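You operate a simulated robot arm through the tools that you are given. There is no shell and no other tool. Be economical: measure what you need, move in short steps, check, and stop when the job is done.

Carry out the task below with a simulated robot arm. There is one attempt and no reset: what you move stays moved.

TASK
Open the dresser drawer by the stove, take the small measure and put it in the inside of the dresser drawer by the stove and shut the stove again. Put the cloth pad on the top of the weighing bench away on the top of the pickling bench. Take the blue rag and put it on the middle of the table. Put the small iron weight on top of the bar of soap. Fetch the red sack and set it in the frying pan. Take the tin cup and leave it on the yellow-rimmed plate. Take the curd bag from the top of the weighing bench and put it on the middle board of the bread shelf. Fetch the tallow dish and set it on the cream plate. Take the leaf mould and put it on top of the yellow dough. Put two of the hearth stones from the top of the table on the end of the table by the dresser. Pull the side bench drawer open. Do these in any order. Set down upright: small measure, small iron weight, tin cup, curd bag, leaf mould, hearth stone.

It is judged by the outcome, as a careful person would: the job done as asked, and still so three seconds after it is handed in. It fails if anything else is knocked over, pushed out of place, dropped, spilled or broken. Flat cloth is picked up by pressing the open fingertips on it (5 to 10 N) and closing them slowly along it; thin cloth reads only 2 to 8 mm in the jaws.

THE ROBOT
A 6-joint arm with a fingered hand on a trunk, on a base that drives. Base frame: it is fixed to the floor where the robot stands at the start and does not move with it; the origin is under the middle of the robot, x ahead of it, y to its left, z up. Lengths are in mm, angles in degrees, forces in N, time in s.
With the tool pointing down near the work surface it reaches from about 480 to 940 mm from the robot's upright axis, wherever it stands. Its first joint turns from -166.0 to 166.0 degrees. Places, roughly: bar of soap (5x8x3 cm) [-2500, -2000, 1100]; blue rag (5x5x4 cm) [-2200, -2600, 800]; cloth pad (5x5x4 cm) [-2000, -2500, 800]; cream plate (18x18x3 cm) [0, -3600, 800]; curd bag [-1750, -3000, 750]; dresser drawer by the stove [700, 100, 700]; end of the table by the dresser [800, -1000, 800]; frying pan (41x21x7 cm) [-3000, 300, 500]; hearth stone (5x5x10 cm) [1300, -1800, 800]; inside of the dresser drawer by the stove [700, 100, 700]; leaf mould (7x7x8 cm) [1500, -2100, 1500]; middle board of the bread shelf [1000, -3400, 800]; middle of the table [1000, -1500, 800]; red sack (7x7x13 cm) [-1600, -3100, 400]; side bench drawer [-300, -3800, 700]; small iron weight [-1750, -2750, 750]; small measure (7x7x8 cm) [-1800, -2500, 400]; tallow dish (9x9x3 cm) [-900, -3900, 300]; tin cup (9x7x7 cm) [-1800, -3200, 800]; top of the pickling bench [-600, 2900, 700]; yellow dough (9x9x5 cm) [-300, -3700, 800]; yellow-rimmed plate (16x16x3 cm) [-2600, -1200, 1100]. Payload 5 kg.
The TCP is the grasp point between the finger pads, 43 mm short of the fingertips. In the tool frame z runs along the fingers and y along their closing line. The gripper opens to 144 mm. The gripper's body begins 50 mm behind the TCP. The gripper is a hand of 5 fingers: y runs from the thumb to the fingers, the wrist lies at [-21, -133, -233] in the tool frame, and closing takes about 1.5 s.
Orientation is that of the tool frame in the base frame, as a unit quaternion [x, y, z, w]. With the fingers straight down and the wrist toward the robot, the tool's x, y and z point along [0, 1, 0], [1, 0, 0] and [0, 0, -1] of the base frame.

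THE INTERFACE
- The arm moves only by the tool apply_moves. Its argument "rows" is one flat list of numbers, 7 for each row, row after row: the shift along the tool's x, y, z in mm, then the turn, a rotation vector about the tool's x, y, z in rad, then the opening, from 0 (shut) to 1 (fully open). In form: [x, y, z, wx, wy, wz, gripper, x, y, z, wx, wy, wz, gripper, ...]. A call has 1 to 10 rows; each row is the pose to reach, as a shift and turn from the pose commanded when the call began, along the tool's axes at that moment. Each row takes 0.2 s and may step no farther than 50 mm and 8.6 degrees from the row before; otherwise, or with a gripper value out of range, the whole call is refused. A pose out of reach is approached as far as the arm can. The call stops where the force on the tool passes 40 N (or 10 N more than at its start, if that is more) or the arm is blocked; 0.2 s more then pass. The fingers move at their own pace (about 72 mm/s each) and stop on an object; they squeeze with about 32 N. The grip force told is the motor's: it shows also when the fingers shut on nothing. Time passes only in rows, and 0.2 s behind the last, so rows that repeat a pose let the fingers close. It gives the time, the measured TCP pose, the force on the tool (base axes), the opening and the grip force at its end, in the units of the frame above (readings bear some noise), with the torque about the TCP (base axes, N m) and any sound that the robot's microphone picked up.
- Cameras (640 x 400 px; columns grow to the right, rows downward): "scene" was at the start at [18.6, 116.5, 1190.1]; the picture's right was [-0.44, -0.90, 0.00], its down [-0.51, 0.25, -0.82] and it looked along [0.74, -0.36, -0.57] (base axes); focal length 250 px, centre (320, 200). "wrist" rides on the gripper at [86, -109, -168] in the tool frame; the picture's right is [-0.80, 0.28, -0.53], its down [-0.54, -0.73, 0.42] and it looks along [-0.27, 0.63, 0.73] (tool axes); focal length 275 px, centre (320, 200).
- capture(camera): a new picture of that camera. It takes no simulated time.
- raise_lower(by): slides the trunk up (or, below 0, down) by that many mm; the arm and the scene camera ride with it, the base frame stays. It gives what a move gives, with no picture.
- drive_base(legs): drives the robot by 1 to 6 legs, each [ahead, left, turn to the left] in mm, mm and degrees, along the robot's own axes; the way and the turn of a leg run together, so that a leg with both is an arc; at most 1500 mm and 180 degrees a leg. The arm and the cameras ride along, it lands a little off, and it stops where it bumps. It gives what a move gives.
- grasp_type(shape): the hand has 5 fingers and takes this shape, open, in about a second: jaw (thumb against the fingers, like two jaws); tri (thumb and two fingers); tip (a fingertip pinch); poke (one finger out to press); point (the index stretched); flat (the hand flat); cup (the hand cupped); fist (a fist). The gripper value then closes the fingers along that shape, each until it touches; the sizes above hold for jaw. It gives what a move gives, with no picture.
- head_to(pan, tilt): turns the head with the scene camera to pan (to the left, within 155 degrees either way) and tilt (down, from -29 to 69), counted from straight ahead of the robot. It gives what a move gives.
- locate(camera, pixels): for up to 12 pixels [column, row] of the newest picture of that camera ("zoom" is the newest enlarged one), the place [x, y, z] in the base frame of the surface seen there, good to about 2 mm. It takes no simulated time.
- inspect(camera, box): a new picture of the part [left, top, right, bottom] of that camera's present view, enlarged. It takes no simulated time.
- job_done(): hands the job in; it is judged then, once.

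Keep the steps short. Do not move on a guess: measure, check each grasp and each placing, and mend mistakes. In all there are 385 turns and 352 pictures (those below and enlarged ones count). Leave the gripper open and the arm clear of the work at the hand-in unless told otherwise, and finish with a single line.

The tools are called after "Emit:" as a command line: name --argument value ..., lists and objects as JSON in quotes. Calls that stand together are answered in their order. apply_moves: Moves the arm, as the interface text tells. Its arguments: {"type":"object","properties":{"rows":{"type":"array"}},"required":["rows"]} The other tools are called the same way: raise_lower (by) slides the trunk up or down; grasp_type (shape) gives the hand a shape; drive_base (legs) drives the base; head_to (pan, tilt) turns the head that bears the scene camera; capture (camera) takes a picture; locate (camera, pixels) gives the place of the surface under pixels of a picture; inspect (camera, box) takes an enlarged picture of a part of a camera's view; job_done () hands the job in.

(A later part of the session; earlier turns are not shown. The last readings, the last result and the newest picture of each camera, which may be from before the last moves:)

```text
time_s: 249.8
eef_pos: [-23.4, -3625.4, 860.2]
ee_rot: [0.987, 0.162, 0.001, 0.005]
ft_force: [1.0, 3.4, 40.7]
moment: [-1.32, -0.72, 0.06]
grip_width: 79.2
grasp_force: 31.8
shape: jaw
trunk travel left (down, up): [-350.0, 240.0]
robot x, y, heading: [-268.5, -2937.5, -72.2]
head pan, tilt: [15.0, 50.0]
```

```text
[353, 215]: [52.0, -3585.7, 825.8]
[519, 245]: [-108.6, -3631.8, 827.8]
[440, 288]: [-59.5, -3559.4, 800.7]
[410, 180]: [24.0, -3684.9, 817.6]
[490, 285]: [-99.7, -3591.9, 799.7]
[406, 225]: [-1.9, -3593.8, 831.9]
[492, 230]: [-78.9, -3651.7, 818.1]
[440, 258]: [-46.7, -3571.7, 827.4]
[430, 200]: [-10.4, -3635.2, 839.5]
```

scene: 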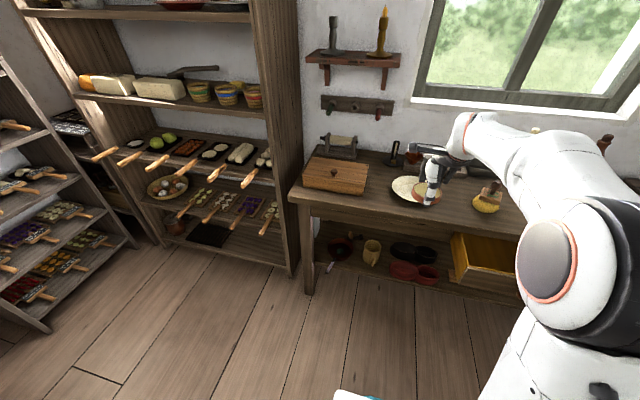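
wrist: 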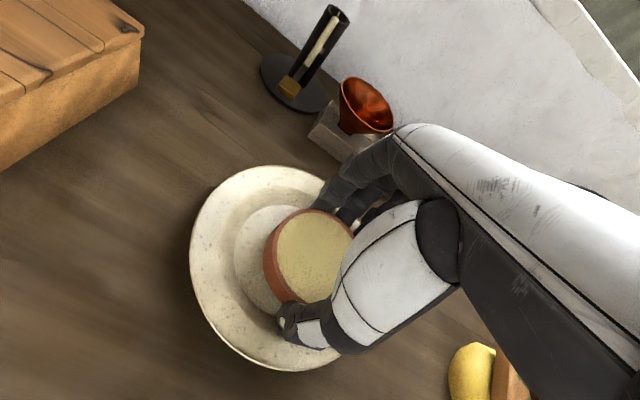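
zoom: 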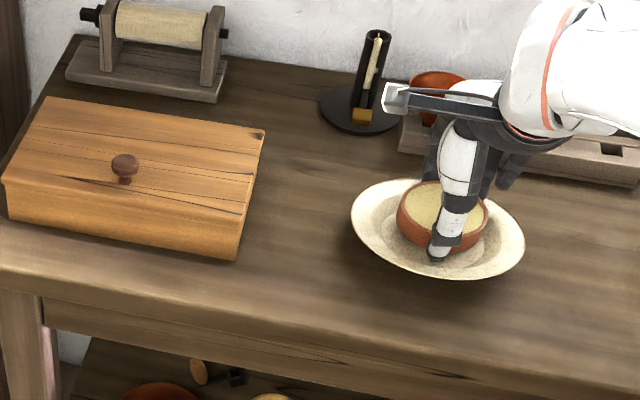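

Too much force — the rear fingertips press the plate's back slope. Lift 12 mm and look.

Emit:
apply_moves --rows '[0, 0, -6, 0, 0, 0, 0.2, 0, -4, -14, 0, 0, 0, 0.2, 0, -7, -20, 0, 0, 0, 0.2, 0, -7, -20, 0, 0, 0, 0.2]'

Emit:
capture --camera "wrist"

Emit:
inspect --camera "scene" --box '[300, 100, 460, 220]'

Emit:
locate --camera "zoom" --pixels '[[353, 215], [519, 245], [440, 286], [410, 180], [488, 283], [375, 195], [370, 250]]'

```text
time_s: 250.8
eef_pos: [-26.0, -3616.8, 872.8]
ee_rot: [0.987, 0.162, -0.001, -0.003]
ft_force: [0.5, 0.5, -1.5]
moment: [0.02, 0.01, 0.03]
grip_width: 79.6
grasp_force: 31.9
shape: jaw
trunk travel left (down, up): [-350.0, 240.0]
robot x, y, heading: [-272.3, -2934.7, -72.1]
head pan, tilt: [15.0, 50.0]
```

```text
219 pictures are left
```

wrist: 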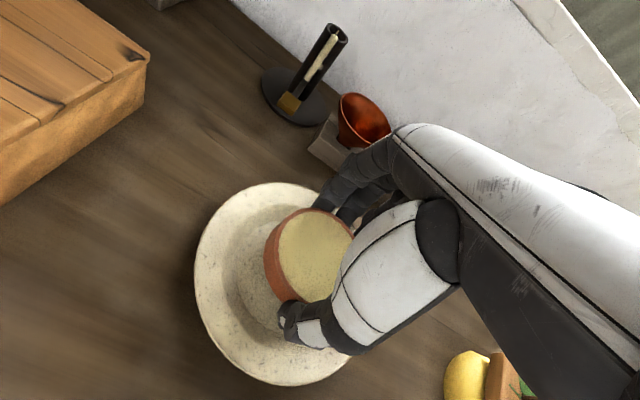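

```text
3.33 times, centred on (380, 160) of scene
```

zoom: 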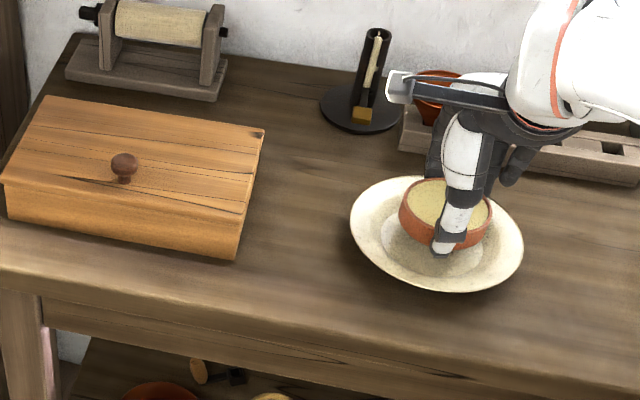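

```text
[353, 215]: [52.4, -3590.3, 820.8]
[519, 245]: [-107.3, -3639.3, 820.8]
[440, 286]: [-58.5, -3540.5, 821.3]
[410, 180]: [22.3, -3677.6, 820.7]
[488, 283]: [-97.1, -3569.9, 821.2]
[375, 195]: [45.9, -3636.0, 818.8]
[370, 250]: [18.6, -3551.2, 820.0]
```

Emit:
locate --camera "zoom" --pixels '[[401, 212], [403, 225], [425, 182], [488, 210], [415, 240], [485, 235], [395, 250], [470, 265], [433, 270], [383, 230]]'

Emit:
locate --camera "wrist" --pixels '[[268, 250], [275, 235], [295, 214], [315, 211], [275, 285], [310, 255], [234, 270], [240, 310], [215, 230], [250, 195], [230, 330], [290, 380]]'

```text
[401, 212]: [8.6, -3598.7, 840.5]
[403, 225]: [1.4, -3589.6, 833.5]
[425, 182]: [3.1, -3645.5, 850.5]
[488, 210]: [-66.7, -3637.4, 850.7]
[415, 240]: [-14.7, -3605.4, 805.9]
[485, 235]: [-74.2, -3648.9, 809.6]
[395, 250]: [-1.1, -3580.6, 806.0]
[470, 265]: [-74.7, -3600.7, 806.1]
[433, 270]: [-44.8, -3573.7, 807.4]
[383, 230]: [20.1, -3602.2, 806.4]
```

```text
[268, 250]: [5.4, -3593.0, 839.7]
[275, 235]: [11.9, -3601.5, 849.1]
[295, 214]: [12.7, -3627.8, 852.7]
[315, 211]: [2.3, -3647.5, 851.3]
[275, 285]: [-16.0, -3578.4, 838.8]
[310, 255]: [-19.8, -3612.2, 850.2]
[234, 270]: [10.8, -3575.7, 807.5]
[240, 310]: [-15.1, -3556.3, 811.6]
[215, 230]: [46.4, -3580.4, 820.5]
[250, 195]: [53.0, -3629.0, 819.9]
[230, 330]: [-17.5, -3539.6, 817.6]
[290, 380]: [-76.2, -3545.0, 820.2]
```

Dish is now centred over the plate (-28,-3617 vs -27,-3614). Lower straight down in small steps.

Emit:
apply_moves --rows '[0, -1, 5, 0, 0, 0, 0.2, 0, -2, 10, 0, 0, 0, 0.2, 0, -2, 13, 0, 0, 0, 0.2, 0, -2, 15, 0, 0, 0, 0.2, 0, -2, 15, 0, 0, 0, 0.2]'

```text
time_s: 252.0
eef_pos: [-26.4, -3614.9, 859.0]
ee_rot: [0.987, 0.161, 0.0, -0.001]
ft_force: [-1.0, 0.7, 0.9]
moment: [-0.1, -0.06, -0.02]
grip_width: 79.8
grasp_force: 32.6
shape: jaw
trunk travel left (down, up): [-350.0, 240.0]
robot x, y, heading: [-267.7, -2933.3, -72.2]
head pan, tilt: [15.0, 50.0]
```

Just making contact. Lower 2 mm more and release.

Emit:
apply_moves --rows '[0, 0, 1, 0, 0, 0, 0.2, 0, 0, 2, 0, 0, 0, 0.2, 0, 0, 2, 0, 0, 0, 0.55, 0, 0, 2, 0, 0, 0, 0.6, 0, 0, 2, 0, 0, 0, 0.65, 0, 0, 2, 0, 0, 0, 0.68, 0, 0, 1, 0, 0, 0, 0.68]'

Emit:
inspect --camera "scene" --box '[300, 100, 460, 220]'

```text
time_s: 253.6
eef_pos: [-28.1, -3615.1, 857.9]
ee_rot: [0.987, 0.161, 0.0, 0.0]
ft_force: [-0.3, 5.0, 12.1]
moment: [-0.16, 0.1, -0.09]
grip_width: 89.2
grasp_force: 0.1
shape: jaw
trunk travel left (down, up): [-350.0, 240.0]
robot x, y, heading: [-267.7, -2938.6, -72.3]
head pan, tilt: [15.0, 50.0]
```

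```text
3.33 times, centred on (380, 160) of scene
```

zoom: 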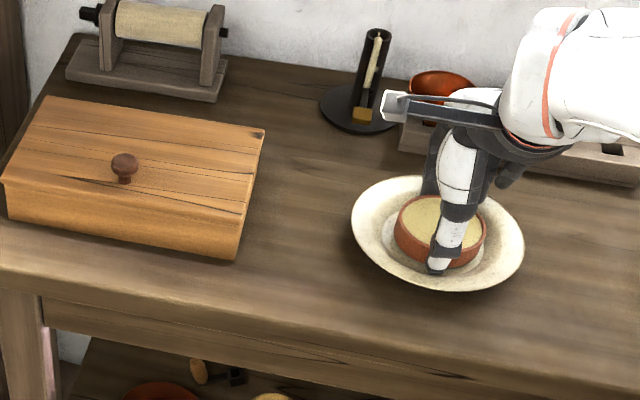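

Dish is in the plate; fingers opened. Lift straight up slowly, opening a bit.

Emit:
apply_moves --rows '[0, 0, -4, 0, 0, 0, 0.7, 0, 0, -10, 0, 0, 0, 0.75, 0, 0, -30, 0, 0, 0, 0.8, 0, 0, -70, 0, 0, 0, 0.8, 0, 0, -110, 0, 0, 0, 0.8]'

Emit:
inspect --camera "scene" --box '[300, 90, 500, 230]'

Emit:
capture --camera "wrist"

```text
time_s: 254.8
eef_pos: [-26.5, -3615.1, 967.3]
ee_rot: [0.987, 0.162, -0.001, -0.001]
ft_force: [-0.5, -0.7, -0.3]
moment: [0.02, 0.01, -0.02]
grip_width: 115.1
grasp_force: 0.0
shape: jaw
trunk travel left (down, up): [-350.0, 240.0]
robot x, y, heading: [-270.9, -2937.3, -72.0]
head pan, tilt: [15.0, 50.0]
```

```text
2.86 times, centred on (400, 160) of scene
```

zoom: 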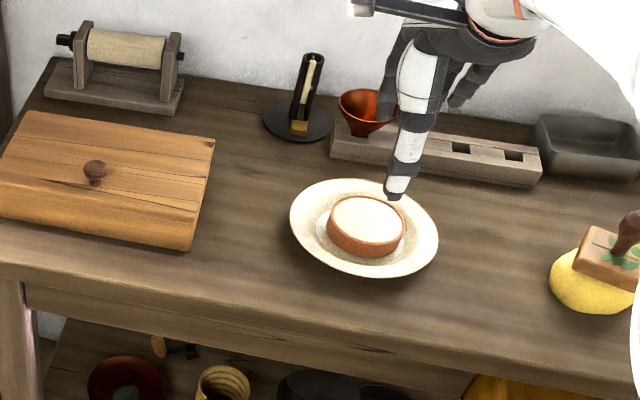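

```text
215 pictures are left
```

wrist: 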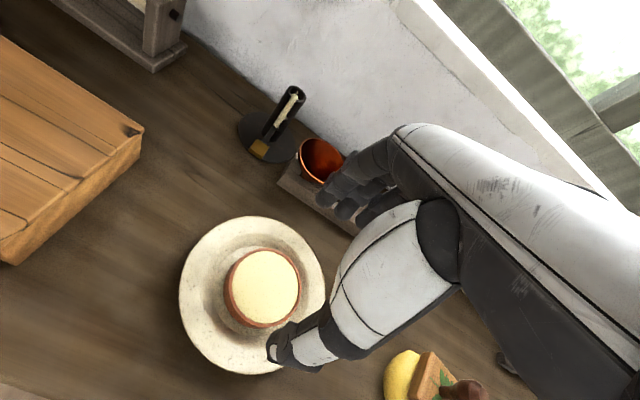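

Tallow dish sits on the cream plate. Now back off and go to the weighing bench; look at it.

Emit:
drive_base --legs '[[-450, 0, 0], [0, 0, -100]]'

Emit:
head_to --pan 5 --tilt 20

Emit:
capture --camera "scene"

```text
time_s: 261.6
eef_pos: [-1112.7, -2642.5, 967.6]
ee_rot: [0.761, -0.649, 0.001, -0.001]
ft_force: [0.3, 0.5, 0.8]
moment: [0.02, -0.01, -0.01]
grip_width: 115.0
grasp_force: 0.1
shape: jaw
trunk travel left (down, up): [-350.0, 240.0]
robot x, y, heading: [-406.2, -2519.4, -171.9]
head pan, tilt: [15.0, 50.0]
```

```text
time_s: 262.6
eef_pos: [-1112.6, -2642.6, 967.3]
ee_rot: [0.761, -0.649, 0.001, -0.001]
ft_force: [0.1, -0.7, -0.2]
moment: [0.03, 0.0, -0.01]
grip_width: 114.8
grasp_force: 0.0
shape: jaw
trunk travel left (down, up): [-350.0, 240.0]
robot x, y, heading: [-403.5, -2515.2, -171.7]
head pan, tilt: [5.0, 20.0]
```

```text
214 pictures are left
```

scene: 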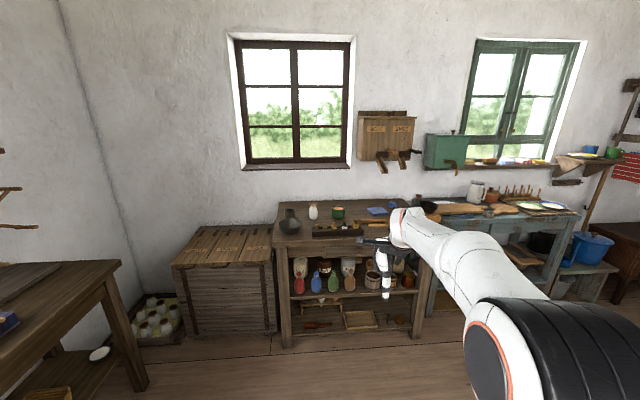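

Zoom on the weighing bench.

Emit:
drive_base --legs '[[300, 150, 0]]'

Emit:
head_to --pan 5 --tilt 30

Emit:
capture --camera "scene"

Emit:
inspect --camera "scene" --box '[240, 120, 440, 250]'

```text
time_s: 264.8
eef_pos: [-1384.3, -2830.1, 967.6]
ee_rot: [0.76, -0.649, 0.001, 0.0]
ft_force: [-0.1, 0.2, 0.2]
moment: [-0.04, -0.03, -0.01]
grip_width: 114.8
grasp_force: 0.0
shape: jaw
trunk travel left (down, up): [-350.0, 240.0]
robot x, y, heading: [-675.2, -2706.8, -171.8]
head pan, tilt: [5.0, 20.0]
```

```text
time_s: 265.5
eef_pos: [-1384.3, -2829.4, 966.4]
ee_rot: [0.76, -0.65, 0.0, -0.001]
ft_force: [0.2, 1.1, 0.3]
moment: [0.01, -0.02, -0.01]
grip_width: 114.9
grasp_force: 0.0
shape: jaw
trunk travel left (down, up): [-350.0, 240.0]
robot x, y, heading: [-677.3, -2707.4, -171.6]
head pan, tilt: [5.0, 30.0]
```

```text
213 pictures are left
```

scene: 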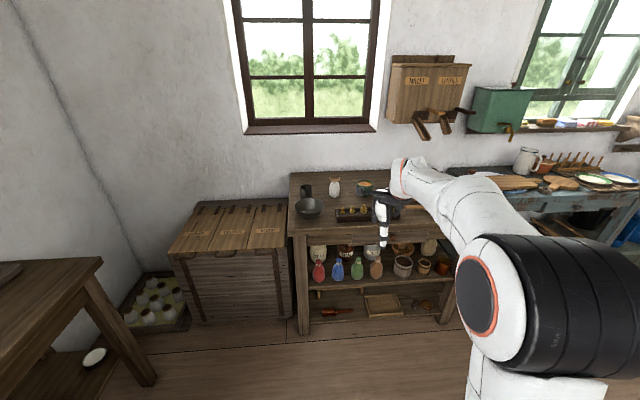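

```text
3.08 times, centred on (340, 185) of scene
```

zoom: 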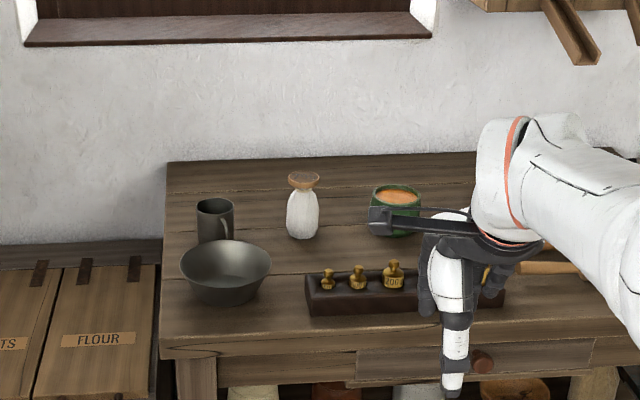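

I see the tin cup, a scale pan before it, the white curd bag, and brass weights. Measure these.

Emit:
locate --camera "zoom" --pixels '[[205, 215], [215, 200], [232, 225], [215, 240], [302, 180], [302, 210], [302, 235], [288, 215], [318, 215], [225, 265], [250, 330], [400, 185]]'

Emit:
inspect --camera "scene" --box '[280, 220, 470, 330]'

Emit:
locate --camera "zoom" --pixels '[[130, 170], [130, 150], [200, 160], [270, 165], [322, 165], [410, 155], [130, 210], [490, 155]]'

```text
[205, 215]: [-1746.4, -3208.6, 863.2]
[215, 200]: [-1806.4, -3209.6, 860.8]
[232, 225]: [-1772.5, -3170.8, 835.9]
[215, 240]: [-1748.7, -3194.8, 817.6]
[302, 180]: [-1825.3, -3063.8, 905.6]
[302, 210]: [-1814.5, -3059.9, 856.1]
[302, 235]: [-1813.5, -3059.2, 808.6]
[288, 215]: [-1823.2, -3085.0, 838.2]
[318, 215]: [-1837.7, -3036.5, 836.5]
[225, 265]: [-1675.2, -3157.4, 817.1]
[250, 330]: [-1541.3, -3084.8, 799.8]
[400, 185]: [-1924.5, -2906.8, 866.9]
```

```text
3.37 times, centred on (375, 275) of scene
```

zoom: 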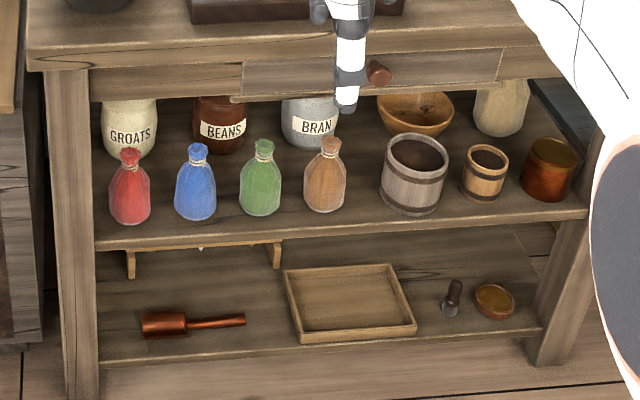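

```text
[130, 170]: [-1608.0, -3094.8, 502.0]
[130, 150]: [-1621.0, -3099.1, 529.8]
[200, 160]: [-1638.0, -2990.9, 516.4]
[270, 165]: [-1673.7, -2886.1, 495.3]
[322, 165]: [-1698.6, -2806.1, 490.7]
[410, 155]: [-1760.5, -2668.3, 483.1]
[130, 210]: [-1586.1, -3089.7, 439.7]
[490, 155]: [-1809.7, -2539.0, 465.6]
```

Red sack stands at (-1615,-3097) on the middle shelf, the small measure at (-1810,-2540). Shift position to see the rest of the bench top (weights, pad, rag).

Emit:
drive_base --legs '[[150, -550, 10]]'

Emit:
head_to --pan 10 --tilt 30

Emit:
capture --camera "scene"

Emit:
capture --camera "wrist"

```text
time_s: 268.7
eef_pos: [-1622.2, -2451.9, 966.6]
ee_rot: [0.813, -0.582, 0.001, -0.001]
ft_force: [1.1, 0.5, -0.3]
moment: [0.01, 0.02, 0.0]
grip_width: 114.8
grasp_force: 0.0
shape: jaw
trunk travel left (down, up): [-350.0, 240.0]
robot x, y, heading: [-948.7, -2205.7, -161.9]
head pan, tilt: [5.0, 30.0]
```

```text
time_s: 269.4
eef_pos: [-1621.6, -2452.5, 967.5]
ee_rot: [0.813, -0.582, 0.001, -0.001]
ft_force: [0.1, -0.1, -0.4]
moment: [0.02, -0.01, -0.01]
grip_width: 115.1
grasp_force: 0.1
shape: jaw
trunk travel left (down, up): [-350.0, 240.0]
robot x, y, heading: [-944.3, -2207.6, -162.1]
head pan, tilt: [10.0, 30.0]
```

```text
210 pictures are left
```

scene: 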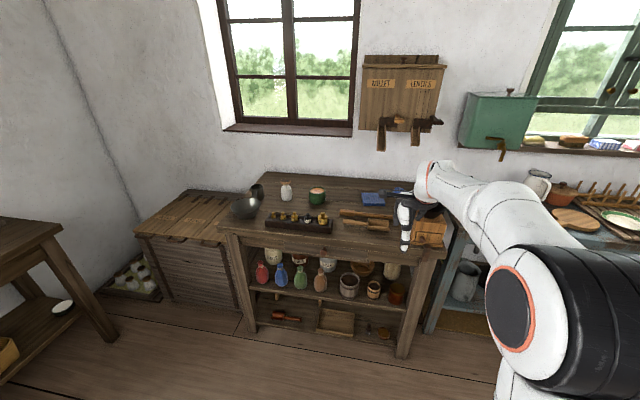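

```text
209 pictures are left
```

wrist: 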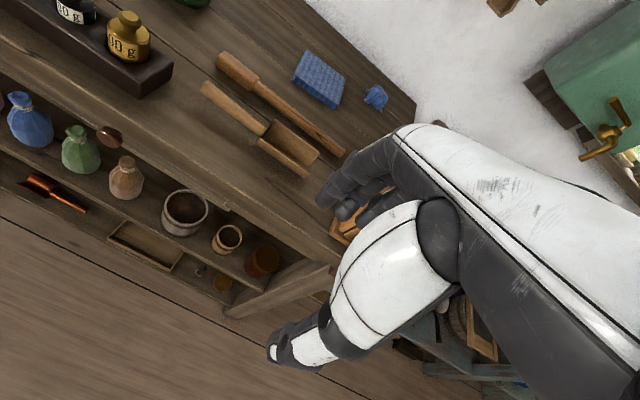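

Measure these blue cloths and see the weights closer.

Emit:
inspect --camera "wrist" --box '[200, 20, 440, 180]'

Emit:
locate --camera "wrist" --pixels '[[320, 78], [375, 97], [300, 70], [340, 85], [370, 100], [128, 38], [340, 230], [345, 222], [75, 10], [245, 75], [290, 145]]'

```text
2.50 times, centred on (320, 100) of wrist
```

zoom: 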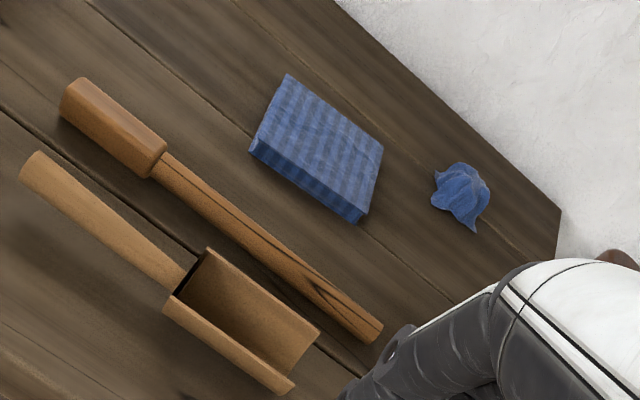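

```text
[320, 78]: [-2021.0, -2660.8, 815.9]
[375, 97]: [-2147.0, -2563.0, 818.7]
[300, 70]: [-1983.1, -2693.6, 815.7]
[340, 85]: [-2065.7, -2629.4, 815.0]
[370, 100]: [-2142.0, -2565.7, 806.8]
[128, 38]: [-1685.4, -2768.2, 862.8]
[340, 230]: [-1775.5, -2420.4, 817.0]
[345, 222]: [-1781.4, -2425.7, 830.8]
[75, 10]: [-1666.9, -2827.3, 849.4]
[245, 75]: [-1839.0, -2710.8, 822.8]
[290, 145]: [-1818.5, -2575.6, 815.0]
```

The crumpled blue rag is at (-2147,-2563). The cloth pad must be hidden behind the hand; move the hand back and re-look.

Emit:
apply_moves --rows '[0, -30, -30, 0, 0, 0, 0.8, 0, -60, -60, 0, 0, 0, 0.8, 0, -90, -90, 0, 0, 0, 0.8, 40, -110, -120, 0, 0, 0, 0.8, 80, -130, -140, 0, 0, 0, 0.8]'

Emit:
inspect --camera "scene" --box '[220, 160, 480, 320]'

Emit:
capture --camera "wrist"

```text
refused: row 4 steps farther than a row can; nothing moved
```

```text
2.46 times, centred on (350, 240) of scene
```

zoom: 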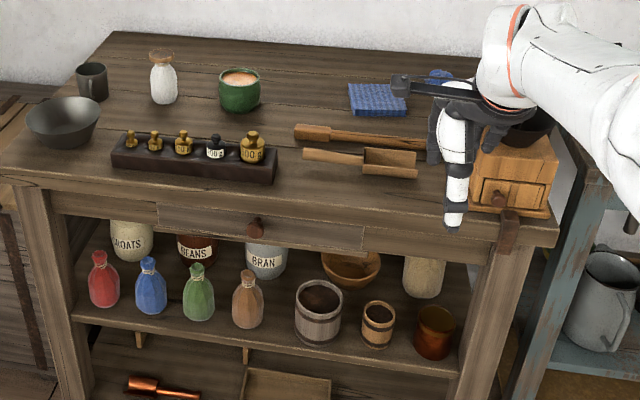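

```text
206 pictures are left
```

wrist: 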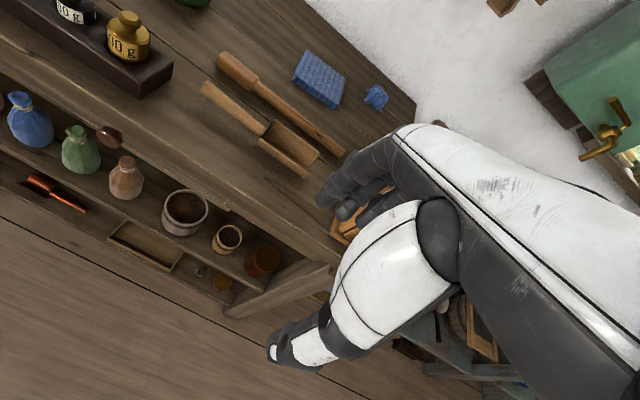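

Emit:
apply_moves --rows '[0, -25, -25, 0, 0, 0, 0.8, 0, -50, -50, 0, 0, 0, 0.8, 0, -75, -75, 0, 0, 0, 0.8, 0, -100, -100, 0, 0, 0, 0.8, 0, -125, -125, 0, 0, 0, 0.8]'

Emit:
raise_lower --by 200

Emit:
capture --camera "scene"

Emit:
inspect --camera "scene" --box '[300, 200, 500, 340]'

```text
time_s: 270.6
eef_pos: [-1502.0, -2411.9, 1093.5]
ee_rot: [0.813, -0.583, 0.001, -0.001]
ft_force: [-0.8, -0.7, -0.6]
moment: [0.01, 0.0, 0.01]
grip_width: 115.0
grasp_force: 0.0
shape: jaw
trunk travel left (down, up): [-350.0, 240.0]
robot x, y, heading: [-941.5, -2208.2, -162.1]
head pan, tilt: [10.0, 30.0]
```

```text
time_s: 272.8
eef_pos: [-1503.6, -2411.8, 1292.9]
ee_rot: [0.813, -0.582, 0.0, -0.001]
ft_force: [-0.7, -0.3, -0.5]
moment: [0.0, 0.02, 0.0]
grip_width: 115.2
grasp_force: 0.1
shape: jaw
trunk travel left (down, up): [-550.0, 40.0]
robot x, y, heading: [-943.7, -2209.0, -162.3]
head pan, tilt: [10.0, 30.0]
```

```text
205 pictures are left
```

scene: 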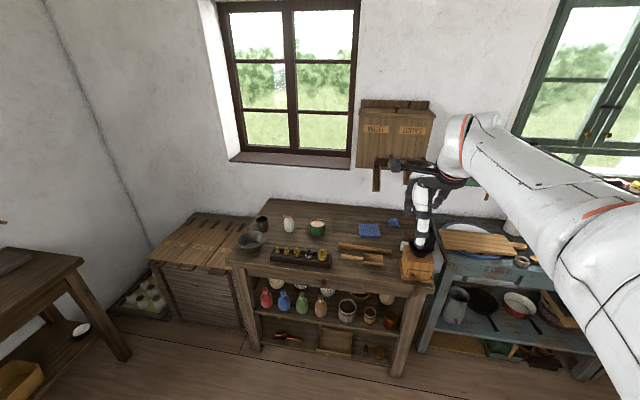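

```text
2.86 times, centred on (400, 270) of scene
```

zoom: 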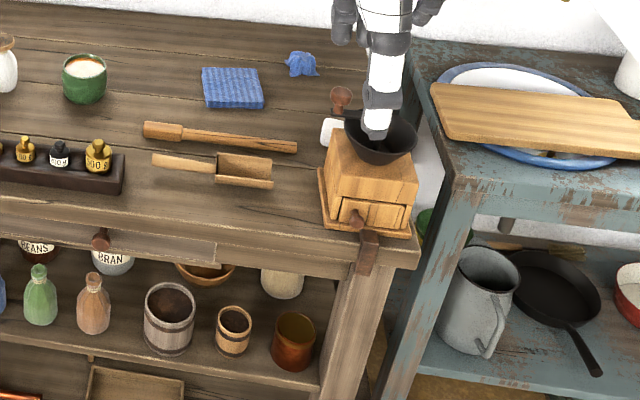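

There's a white thing behind the grinder (zoom (330,130)). Locate it and others.

Emit:
locate --camera "zoom" --pixels '[[328, 132], [335, 140], [340, 97], [301, 65], [232, 90], [372, 150], [375, 185], [60, 150], [97, 155], [25, 150], [325, 225], [415, 235]]'

Emit:
drive_base --legs '[[0, -150, 0]]'

Emit:
apply_moves --rows '[40, 0, 0, 0, 0, 0, 0.8, 80, 0, 0, 0, 0, 0, 0.8, 120, 0, 0, 0, 0, 0, 0.8, 160, 0, 0, 0, 0, 0, 0.8, 200, 0, 0, 0, 0, 0, 0.8]'

Emit:
inspect --camera "scene" --box '[220, 160, 480, 320]'

```text
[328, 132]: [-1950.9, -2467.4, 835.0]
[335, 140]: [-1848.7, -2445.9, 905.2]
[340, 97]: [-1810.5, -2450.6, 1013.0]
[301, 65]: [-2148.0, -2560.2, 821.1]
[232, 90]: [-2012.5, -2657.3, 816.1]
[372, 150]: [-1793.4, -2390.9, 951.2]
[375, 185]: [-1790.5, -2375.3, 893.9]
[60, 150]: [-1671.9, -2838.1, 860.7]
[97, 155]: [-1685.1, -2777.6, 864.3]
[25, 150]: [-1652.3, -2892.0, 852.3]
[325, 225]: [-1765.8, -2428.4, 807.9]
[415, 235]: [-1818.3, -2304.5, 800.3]
```

```text
time_s: 274.1
eef_pos: [-1550.7, -2267.9, 1292.4]
ee_rot: [0.813, -0.582, 0.001, 0.0]
ft_force: [-0.6, 0.5, 1.1]
moment: [0.01, 0.0, -0.04]
grip_width: 115.0
grasp_force: 0.0
shape: jaw
trunk travel left (down, up): [-550.0, 40.0]
robot x, y, heading: [-993.9, -2061.5, -161.7]
head pan, tilt: [10.0, 30.0]
```

```text
time_s: 275.3
eef_pos: [-1484.1, -2453.6, 1294.0]
ee_rot: [0.813, -0.582, 0.0, 0.0]
ft_force: [-0.8, -0.6, 0.6]
moment: [0.05, -0.03, 0.02]
grip_width: 115.0
grasp_force: 0.0
shape: jaw
trunk travel left (down, up): [-550.0, 40.0]
robot x, y, heading: [-994.4, -2062.8, -162.0]
head pan, tilt: [10.0, 30.0]
```

```text
2.46 times, centred on (350, 240) of scene
```

zoom: 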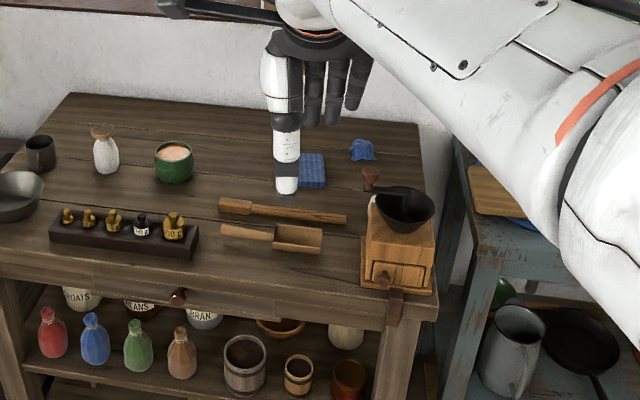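

The white cloth pad is behind the grinder at ≈(-1955,-2475). First the small iron weight (dark one at (-1672,-2838)). Drive so the hand comes over it.

Emit:
drive_base --legs '[[290, 287, 2]]'

Emit:
raise_lower --by -250

Emit:
capture --camera "wrist"

Emit:
head_to --pan 15 --tilt 35

Emit:
capture --camera "scene"

```text
time_s: 277.9
eef_pos: [-1649.6, -2838.1, 1292.9]
ee_rot: [0.825, -0.565, 0.0, -0.001]
ft_force: [0.1, -0.9, 0.2]
moment: [0.07, 0.01, -0.03]
grip_width: 115.0
grasp_force: 0.1
shape: jaw
trunk travel left (down, up): [-550.0, 40.0]
robot x, y, heading: [-1173.9, -2430.4, -159.6]
head pan, tilt: [10.0, 30.0]
```

```text
time_s: 280.4
eef_pos: [-1649.4, -2838.1, 1043.2]
ee_rot: [0.825, -0.565, 0.0, -0.001]
ft_force: [-0.1, -0.3, -1.4]
moment: [-0.05, -0.02, -0.02]
grip_width: 115.1
grasp_force: 0.1
shape: jaw
trunk travel left (down, up): [-300.0, 290.0]
robot x, y, heading: [-1173.7, -2426.3, -159.6]
head pan, tilt: [10.0, 30.0]
```

```text
202 pictures are left
```

wrist: 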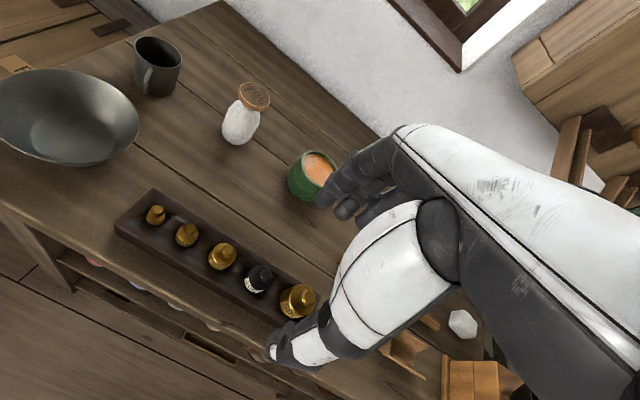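

```text
time_s: 281.1
eef_pos: [-1648.0, -2838.3, 1043.0]
ee_rot: [0.825, -0.565, 0.0, -0.001]
ft_force: [-0.8, 0.2, -0.1]
moment: [-0.03, -0.01, 0.03]
grip_width: 114.7
grasp_force: 0.2
shape: jaw
trunk travel left (down, up): [-300.0, 290.0]
robot x, y, heading: [-1174.2, -2432.5, -159.5]
head pan, tilt: [15.0, 35.0]
```

```text
201 pictures are left
```

scene: 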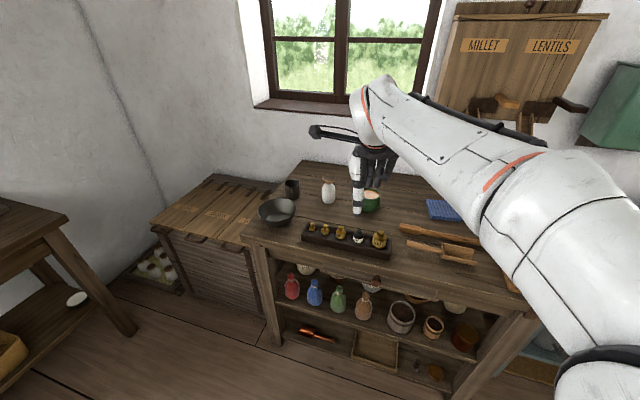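

Zoom on the weights.

Emit:
inspect --camera "wrist" --box '[190, 220, 340, 340]'

Emit:
locate --camera "zoom" --pixels '[[310, 235], [300, 250], [315, 220], [280, 250], [320, 265], [440, 330], [350, 330], [220, 245], [130, 150], [340, 270]]'

Emit:
locate --camera "wrist" --pixels '[[463, 323], [455, 330], [470, 318]]'

```text
3.33 times, centred on (265, 280) of wrist
```

zoom: 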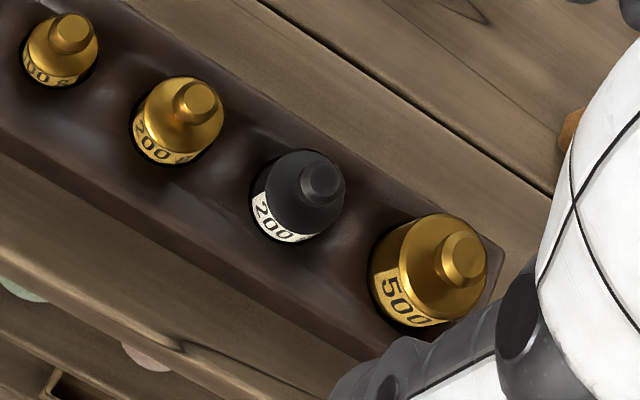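

```text
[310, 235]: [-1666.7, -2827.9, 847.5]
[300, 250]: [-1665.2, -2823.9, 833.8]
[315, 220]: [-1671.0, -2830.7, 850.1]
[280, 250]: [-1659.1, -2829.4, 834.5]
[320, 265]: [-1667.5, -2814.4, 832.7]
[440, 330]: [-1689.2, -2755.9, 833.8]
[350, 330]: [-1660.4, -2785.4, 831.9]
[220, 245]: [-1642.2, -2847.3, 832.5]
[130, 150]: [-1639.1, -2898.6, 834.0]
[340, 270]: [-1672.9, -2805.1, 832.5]
```

```text
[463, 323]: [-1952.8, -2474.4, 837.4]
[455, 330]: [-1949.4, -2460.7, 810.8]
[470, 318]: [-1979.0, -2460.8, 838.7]
```

The iron weight (200 g) sits in a recess, with neighbours 58 mm away. I'll use the fingertip pinch shape; set it and look.

Emit:
grasp_type --shape "tip"

Emit:
capture --camera "wrist"

Emit:
inspect --camera "scene" --box '[280, 100, 440, 260]'

```text
time_s: 282.0
eef_pos: [-1649.8, -2837.8, 1044.3]
ee_rot: [0.825, -0.565, 0.0, 0.0]
ft_force: [0.2, 0.8, -0.3]
moment: [0.0, -0.01, 0.04]
grip_width: 143.9
grasp_force: 0.0
shape: tip
trunk travel left (down, up): [-300.0, 290.0]
robot x, y, heading: [-1172.9, -2429.2, -159.8]
head pan, tilt: [15.0, 35.0]
```

```text
199 pictures are left
```

wrist: 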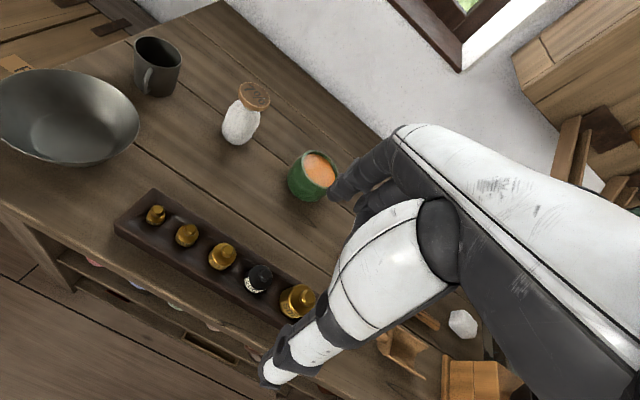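

```text
2.50 times, centred on (360, 180) of scene
```

zoom: 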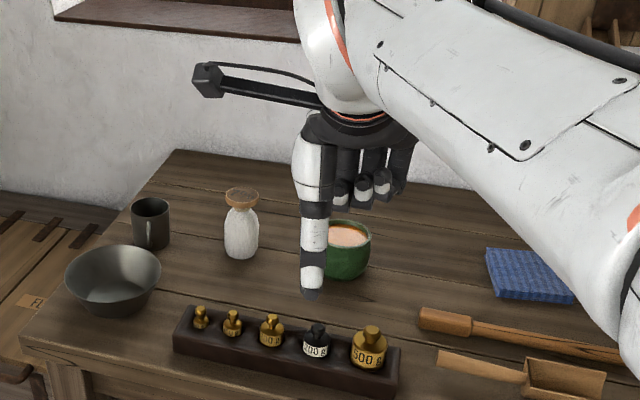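

Now thumb and index only. Close in the air to see where the tips meet.

Emit:
apply_moves --rows '[0, 0, 0, 0, 0, 0, 0.5, 0, 0, 0, 0, 0, 0, 0, 0, 0, 0, 0, 0, 0, 0, 0, 0, 0, 0, 0, 0, 0, 0, 0, 0, 0, 0, 0, 0, 0, 0, 0, 0, 0, 0, 0, 0, 0, 0, 0, 0, 0, 0]'

Emit:
capture --camera "wrist"

Emit:
locate --camera "wrist" --pixels '[[310, 250], [305, 258], [315, 245], [320, 260]]'

```text
time_s: 283.6
eef_pos: [-1650.6, -2837.9, 1042.7]
ee_rot: [0.825, -0.564, 0.0, -0.001]
ft_force: [0.1, 0.5, -0.5]
moment: [-0.02, -0.02, -0.01]
grip_width: 0.1
grasp_force: 31.6
shape: tip
trunk travel left (down, up): [-300.0, 290.0]
robot x, y, heading: [-1173.3, -2431.2, -159.8]
head pan, tilt: [15.0, 35.0]
```

```text
197 pictures are left
```

wrist: 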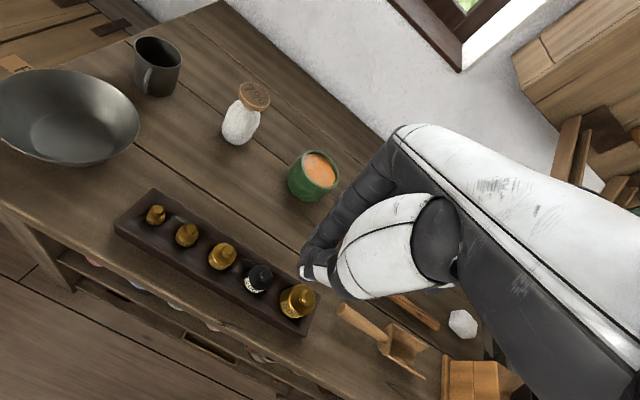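

```text
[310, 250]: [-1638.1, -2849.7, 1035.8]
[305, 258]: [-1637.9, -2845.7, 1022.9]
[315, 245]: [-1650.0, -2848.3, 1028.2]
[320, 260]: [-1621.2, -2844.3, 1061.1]
```

Emit:
inspect --camera "wrist" --box '[235, 255, 285, 300]'

Emit:
locate --camera "zoom" --pixels '[[342, 130], [330, 145], [300, 150], [250, 100], [235, 150], [395, 170], [330, 190], [300, 90], [360, 120], [260, 260], [300, 300]]'

```text
8.89 times, centred on (260, 278) of wrist
```

zoom: 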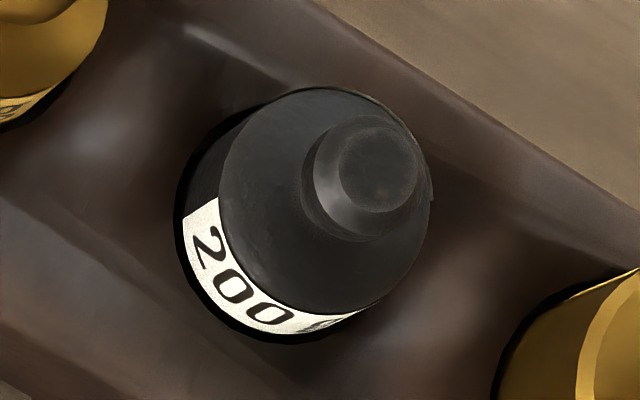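

```text
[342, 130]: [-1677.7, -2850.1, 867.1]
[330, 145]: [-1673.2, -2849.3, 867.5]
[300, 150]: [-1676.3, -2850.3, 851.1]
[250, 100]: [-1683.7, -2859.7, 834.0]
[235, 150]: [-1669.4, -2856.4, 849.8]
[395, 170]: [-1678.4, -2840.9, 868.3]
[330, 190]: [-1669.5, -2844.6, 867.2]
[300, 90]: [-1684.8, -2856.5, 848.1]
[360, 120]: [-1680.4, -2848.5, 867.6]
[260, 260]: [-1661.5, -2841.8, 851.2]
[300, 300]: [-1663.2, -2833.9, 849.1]
```

Weight axis (-1676,-2844), body top z 850, rack top 833. Open to ~60 mm, move over and descend to z≈880.

Emit:
apply_moves --rows '[-2, 13, 0, 0, 0, 0, 0.3, -4, 26, 0, 0, 0, 0, 0.45, -4, 26, 40, 0, 0, 0, 0.45, -4, 26, 80, 0, 0, 0, 0.45, -4, 26, 115, 0, 0, 0, 0.45, -4, 26, 115, 0, 0, 0, 0.45]'

Emit:
capture --camera "wrist"

```text
time_s: 285.0
eef_pos: [-1676.3, -2844.7, 925.1]
ee_rot: [0.825, -0.565, 0.001, -0.001]
ft_force: [0.1, -0.1, 0.1]
moment: [-0.01, -0.02, -0.01]
grip_width: 64.5
grasp_force: 0.1
shape: tip
trunk travel left (down, up): [-300.0, 290.0]
robot x, y, heading: [-1172.9, -2431.9, -159.8]
head pan, tilt: [15.0, 35.0]
```

```text
195 pictures are left
```

wrist: 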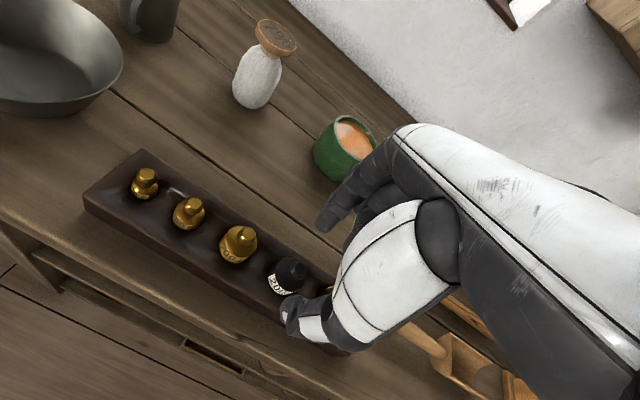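

Aligned. Descend 44 mm and pinch.

Emit:
apply_moves --rows '[0, 0, 20, 0, 0, 0, 0.45, 0, 0, 35, 0, 0, 0, 0.45, 0, 0, 43, 0, 0, 0, 0.45, 0, 0, 43, 0, 0, 0, 0.25, 0, 0, 43, 0, 0, 0, 0.1, 0, 0, 43, 0, 0, 0, 0, 0, 0, 43, 0, 0, 0, 0, 0, 0, 43, 0, 0, 0, 0]'

Emit:
inspect --camera "wrist" --box '[230, 200, 380, 320]'

```text
time_s: 286.8
eef_pos: [-1675.1, -2844.6, 885.3]
ee_rot: [0.825, -0.565, 0.0, -0.001]
ft_force: [1.2, -1.5, 0.1]
moment: [-0.01, -0.05, -0.06]
grip_width: 25.1
grasp_force: 32.1
shape: tip
trunk travel left (down, up): [-300.0, 290.0]
robot x, y, heading: [-1172.9, -2427.7, -159.5]
head pan, tilt: [15.0, 35.0]
```

```text
3.33 times, centred on (305, 260) of wrist
```

zoom: 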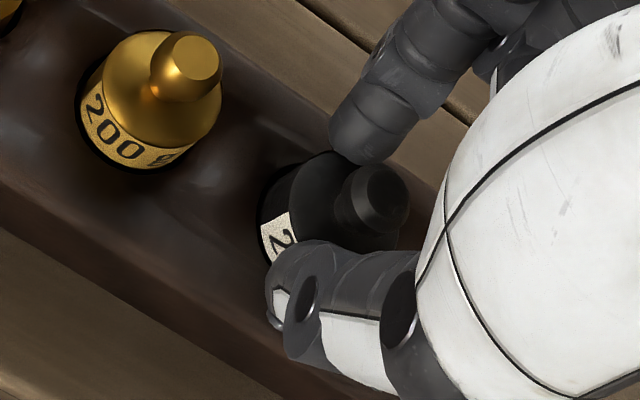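

Pinched at 25 mm. Lift slowly and check.

Emit:
apply_moves --rows '[0, 0, -8, 0, 0, 0, 0, 0, 0, -20, 0, 0, 0, 0, 0, 0, -45, 0, 0, 0, 0, 0, 0, -80, 0, 0, 0, 0, 0, 0, -115, 0, 0, 0, 0]'

Emit:
inspect --camera "wrist" --box '[200, 180, 400, 340]'

Emit:
inspect --camera "scene" --box '[280, 120, 440, 260]'

```text
time_s: 288.0
eef_pos: [-1675.5, -2845.5, 1001.5]
ee_rot: [0.825, -0.565, 0.001, -0.001]
ft_force: [-0.4, -0.4, -2.2]
moment: [0.01, 0.0, 0.0]
grip_width: 24.9
grasp_force: 32.2
shape: tip
trunk travel left (down, up): [-300.0, 290.0]
robot x, y, heading: [-1175.3, -2426.3, -159.6]
head pan, tilt: [15.0, 35.0]
```

```text
2.50 times, centred on (300, 260) of wrist
```

zoom: 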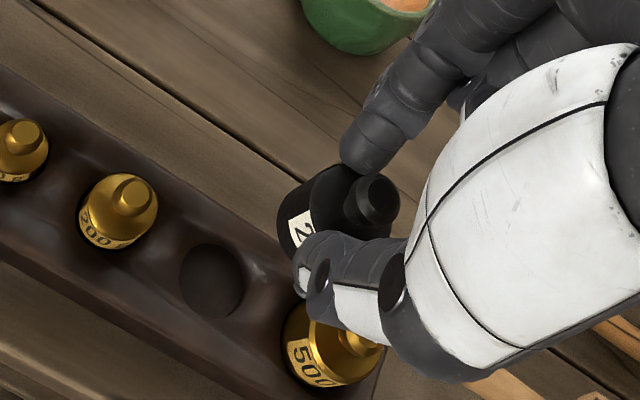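

```text
2.86 times, centred on (360, 190) of scene
```

zoom: 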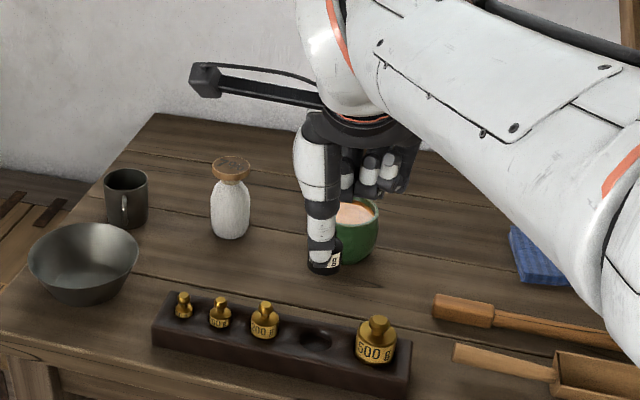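

Weight secured upright. Raise the trunk and move along to the right to look at the soap on the window shelf.

Emit:
raise_lower --by 280

Emit:
drive_base --legs '[[0, -780, 0]]'

Emit:
head_to --pan 0 --tilt 30

Emit:
capture --camera "scene"

Emit:
capture --camera "wrist"

```text
time_s: 290.8
eef_pos: [-1675.9, -2845.2, 1280.3]
ee_rot: [0.826, -0.564, 0.001, -0.001]
ft_force: [0.4, -0.5, -0.8]
moment: [-0.04, 0.0, 0.02]
grip_width: 25.1
grasp_force: 31.6
shape: tip
trunk travel left (down, up): [-580.0, 10.0]
robot x, y, heading: [-1174.5, -2429.4, -159.3]
head pan, tilt: [15.0, 35.0]
```

```text
time_s: 295.0
eef_pos: [-1944.0, -2126.5, 1279.3]
ee_rot: [0.828, -0.561, 0.001, -0.001]
ft_force: [-0.5, 0.5, -1.7]
moment: [0.0, -0.01, -0.01]
grip_width: 25.0
grasp_force: 31.4
shape: tip
trunk travel left (down, up): [-580.0, 10.0]
robot x, y, heading: [-1449.2, -1709.8, -158.5]
head pan, tilt: [15.0, 35.0]
```

```text
time_s: 295.8
eef_pos: [-1945.4, -2126.7, 1280.4]
ee_rot: [0.828, -0.56, 0.0, 0.0]
ft_force: [-0.3, 0.3, -1.8]
moment: [-0.03, -0.01, 0.03]
grip_width: 25.0
grasp_force: 31.7
shape: tip
trunk travel left (down, up): [-580.0, 10.0]
robot x, y, heading: [-1445.8, -1701.4, -159.1]
head pan, tilt: [0.0, 30.0]
```

```text
191 pictures are left
```

scene: 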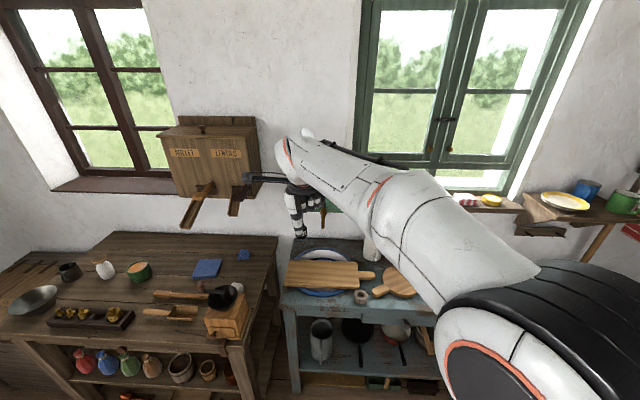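

```text
190 pictures are left
```

wrist: 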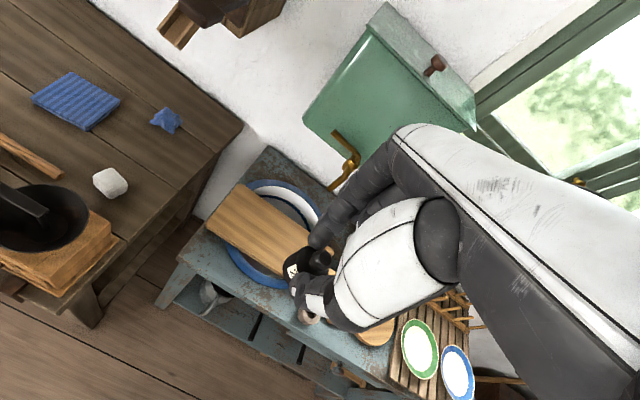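

Arm hides the shelf. Move further right and look at the shelf under the green window.

Emit:
drive_base --legs '[[0, -500, 0]]'

Emit:
head_to --pan 20 --tilt 25

Emit:
capture --camera "scene"

Emit:
capture --camera "wrist"

```text
time_s: 298.7
eef_pos: [-2128.4, -1647.3, 1279.6]
ee_rot: [0.823, -0.568, 0.001, -0.001]
ft_force: [0.0, 0.2, -1.5]
moment: [0.0, -0.02, -0.02]
grip_width: 25.0
grasp_force: 32.0
shape: tip
trunk travel left (down, up): [-580.0, 10.0]
robot x, y, heading: [-1624.1, -1231.9, -160.1]
head pan, tilt: [0.0, 30.0]
```

```text
time_s: 299.6
eef_pos: [-2127.3, -1646.4, 1279.7]
ee_rot: [0.823, -0.568, 0.001, -0.002]
ft_force: [-0.1, 0.4, -2.3]
moment: [-0.04, 0.04, 0.03]
grip_width: 25.0
grasp_force: 32.4
shape: tip
trunk travel left (down, up): [-580.0, 10.0]
robot x, y, heading: [-1627.2, -1236.5, -159.9]
head pan, tilt: [20.0, 25.0]
```

```text
189 pictures are left
```

scene: 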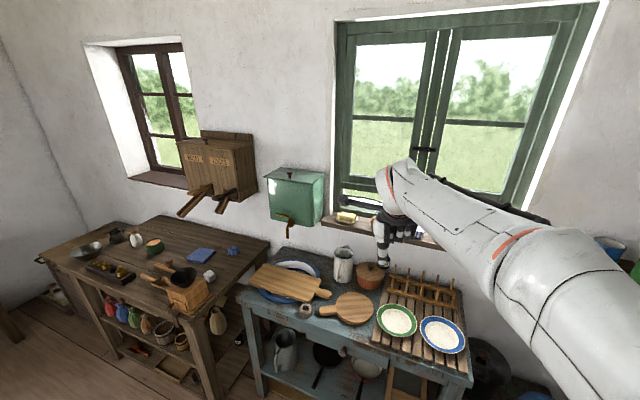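

```text
188 pictures are left
```

wrist: 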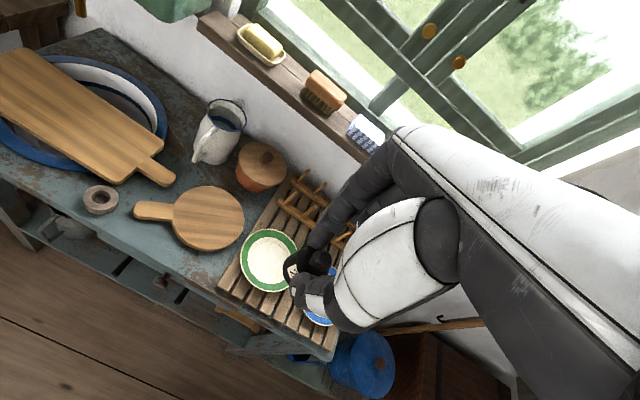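

The bar of soap (yellow, on a small white dish) at (262,40). Measure it.

Emit:
inspect --camera "wrist" --box '[190, 0, 400, 150]'

Emit:
locate --camera "wrist" --pixels '[[258, 38], [248, 30], [275, 50], [265, 32], [255, 45], [240, 45], [285, 60], [205, 25], [290, 85], [323, 75], [263, 40]]'

```text
2.67 times, centred on (295, 75) of wrist
```

zoom: 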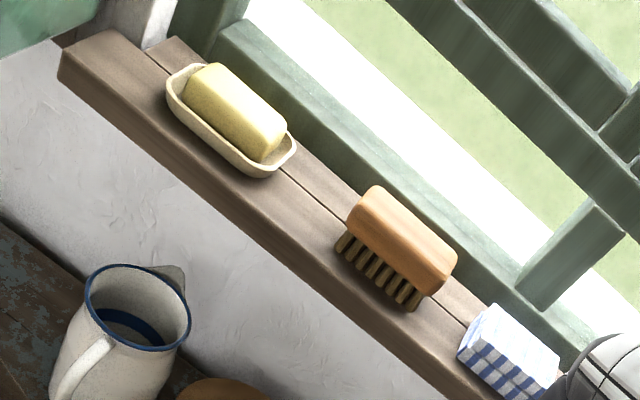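

```text
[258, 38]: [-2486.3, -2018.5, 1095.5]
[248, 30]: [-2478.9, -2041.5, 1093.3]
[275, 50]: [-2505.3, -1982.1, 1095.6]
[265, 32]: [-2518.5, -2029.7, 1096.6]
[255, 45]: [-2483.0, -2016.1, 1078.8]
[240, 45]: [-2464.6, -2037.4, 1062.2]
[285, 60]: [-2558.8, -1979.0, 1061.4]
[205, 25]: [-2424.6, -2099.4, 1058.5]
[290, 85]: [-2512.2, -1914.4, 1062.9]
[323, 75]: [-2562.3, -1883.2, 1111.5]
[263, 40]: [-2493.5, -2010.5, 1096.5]
```

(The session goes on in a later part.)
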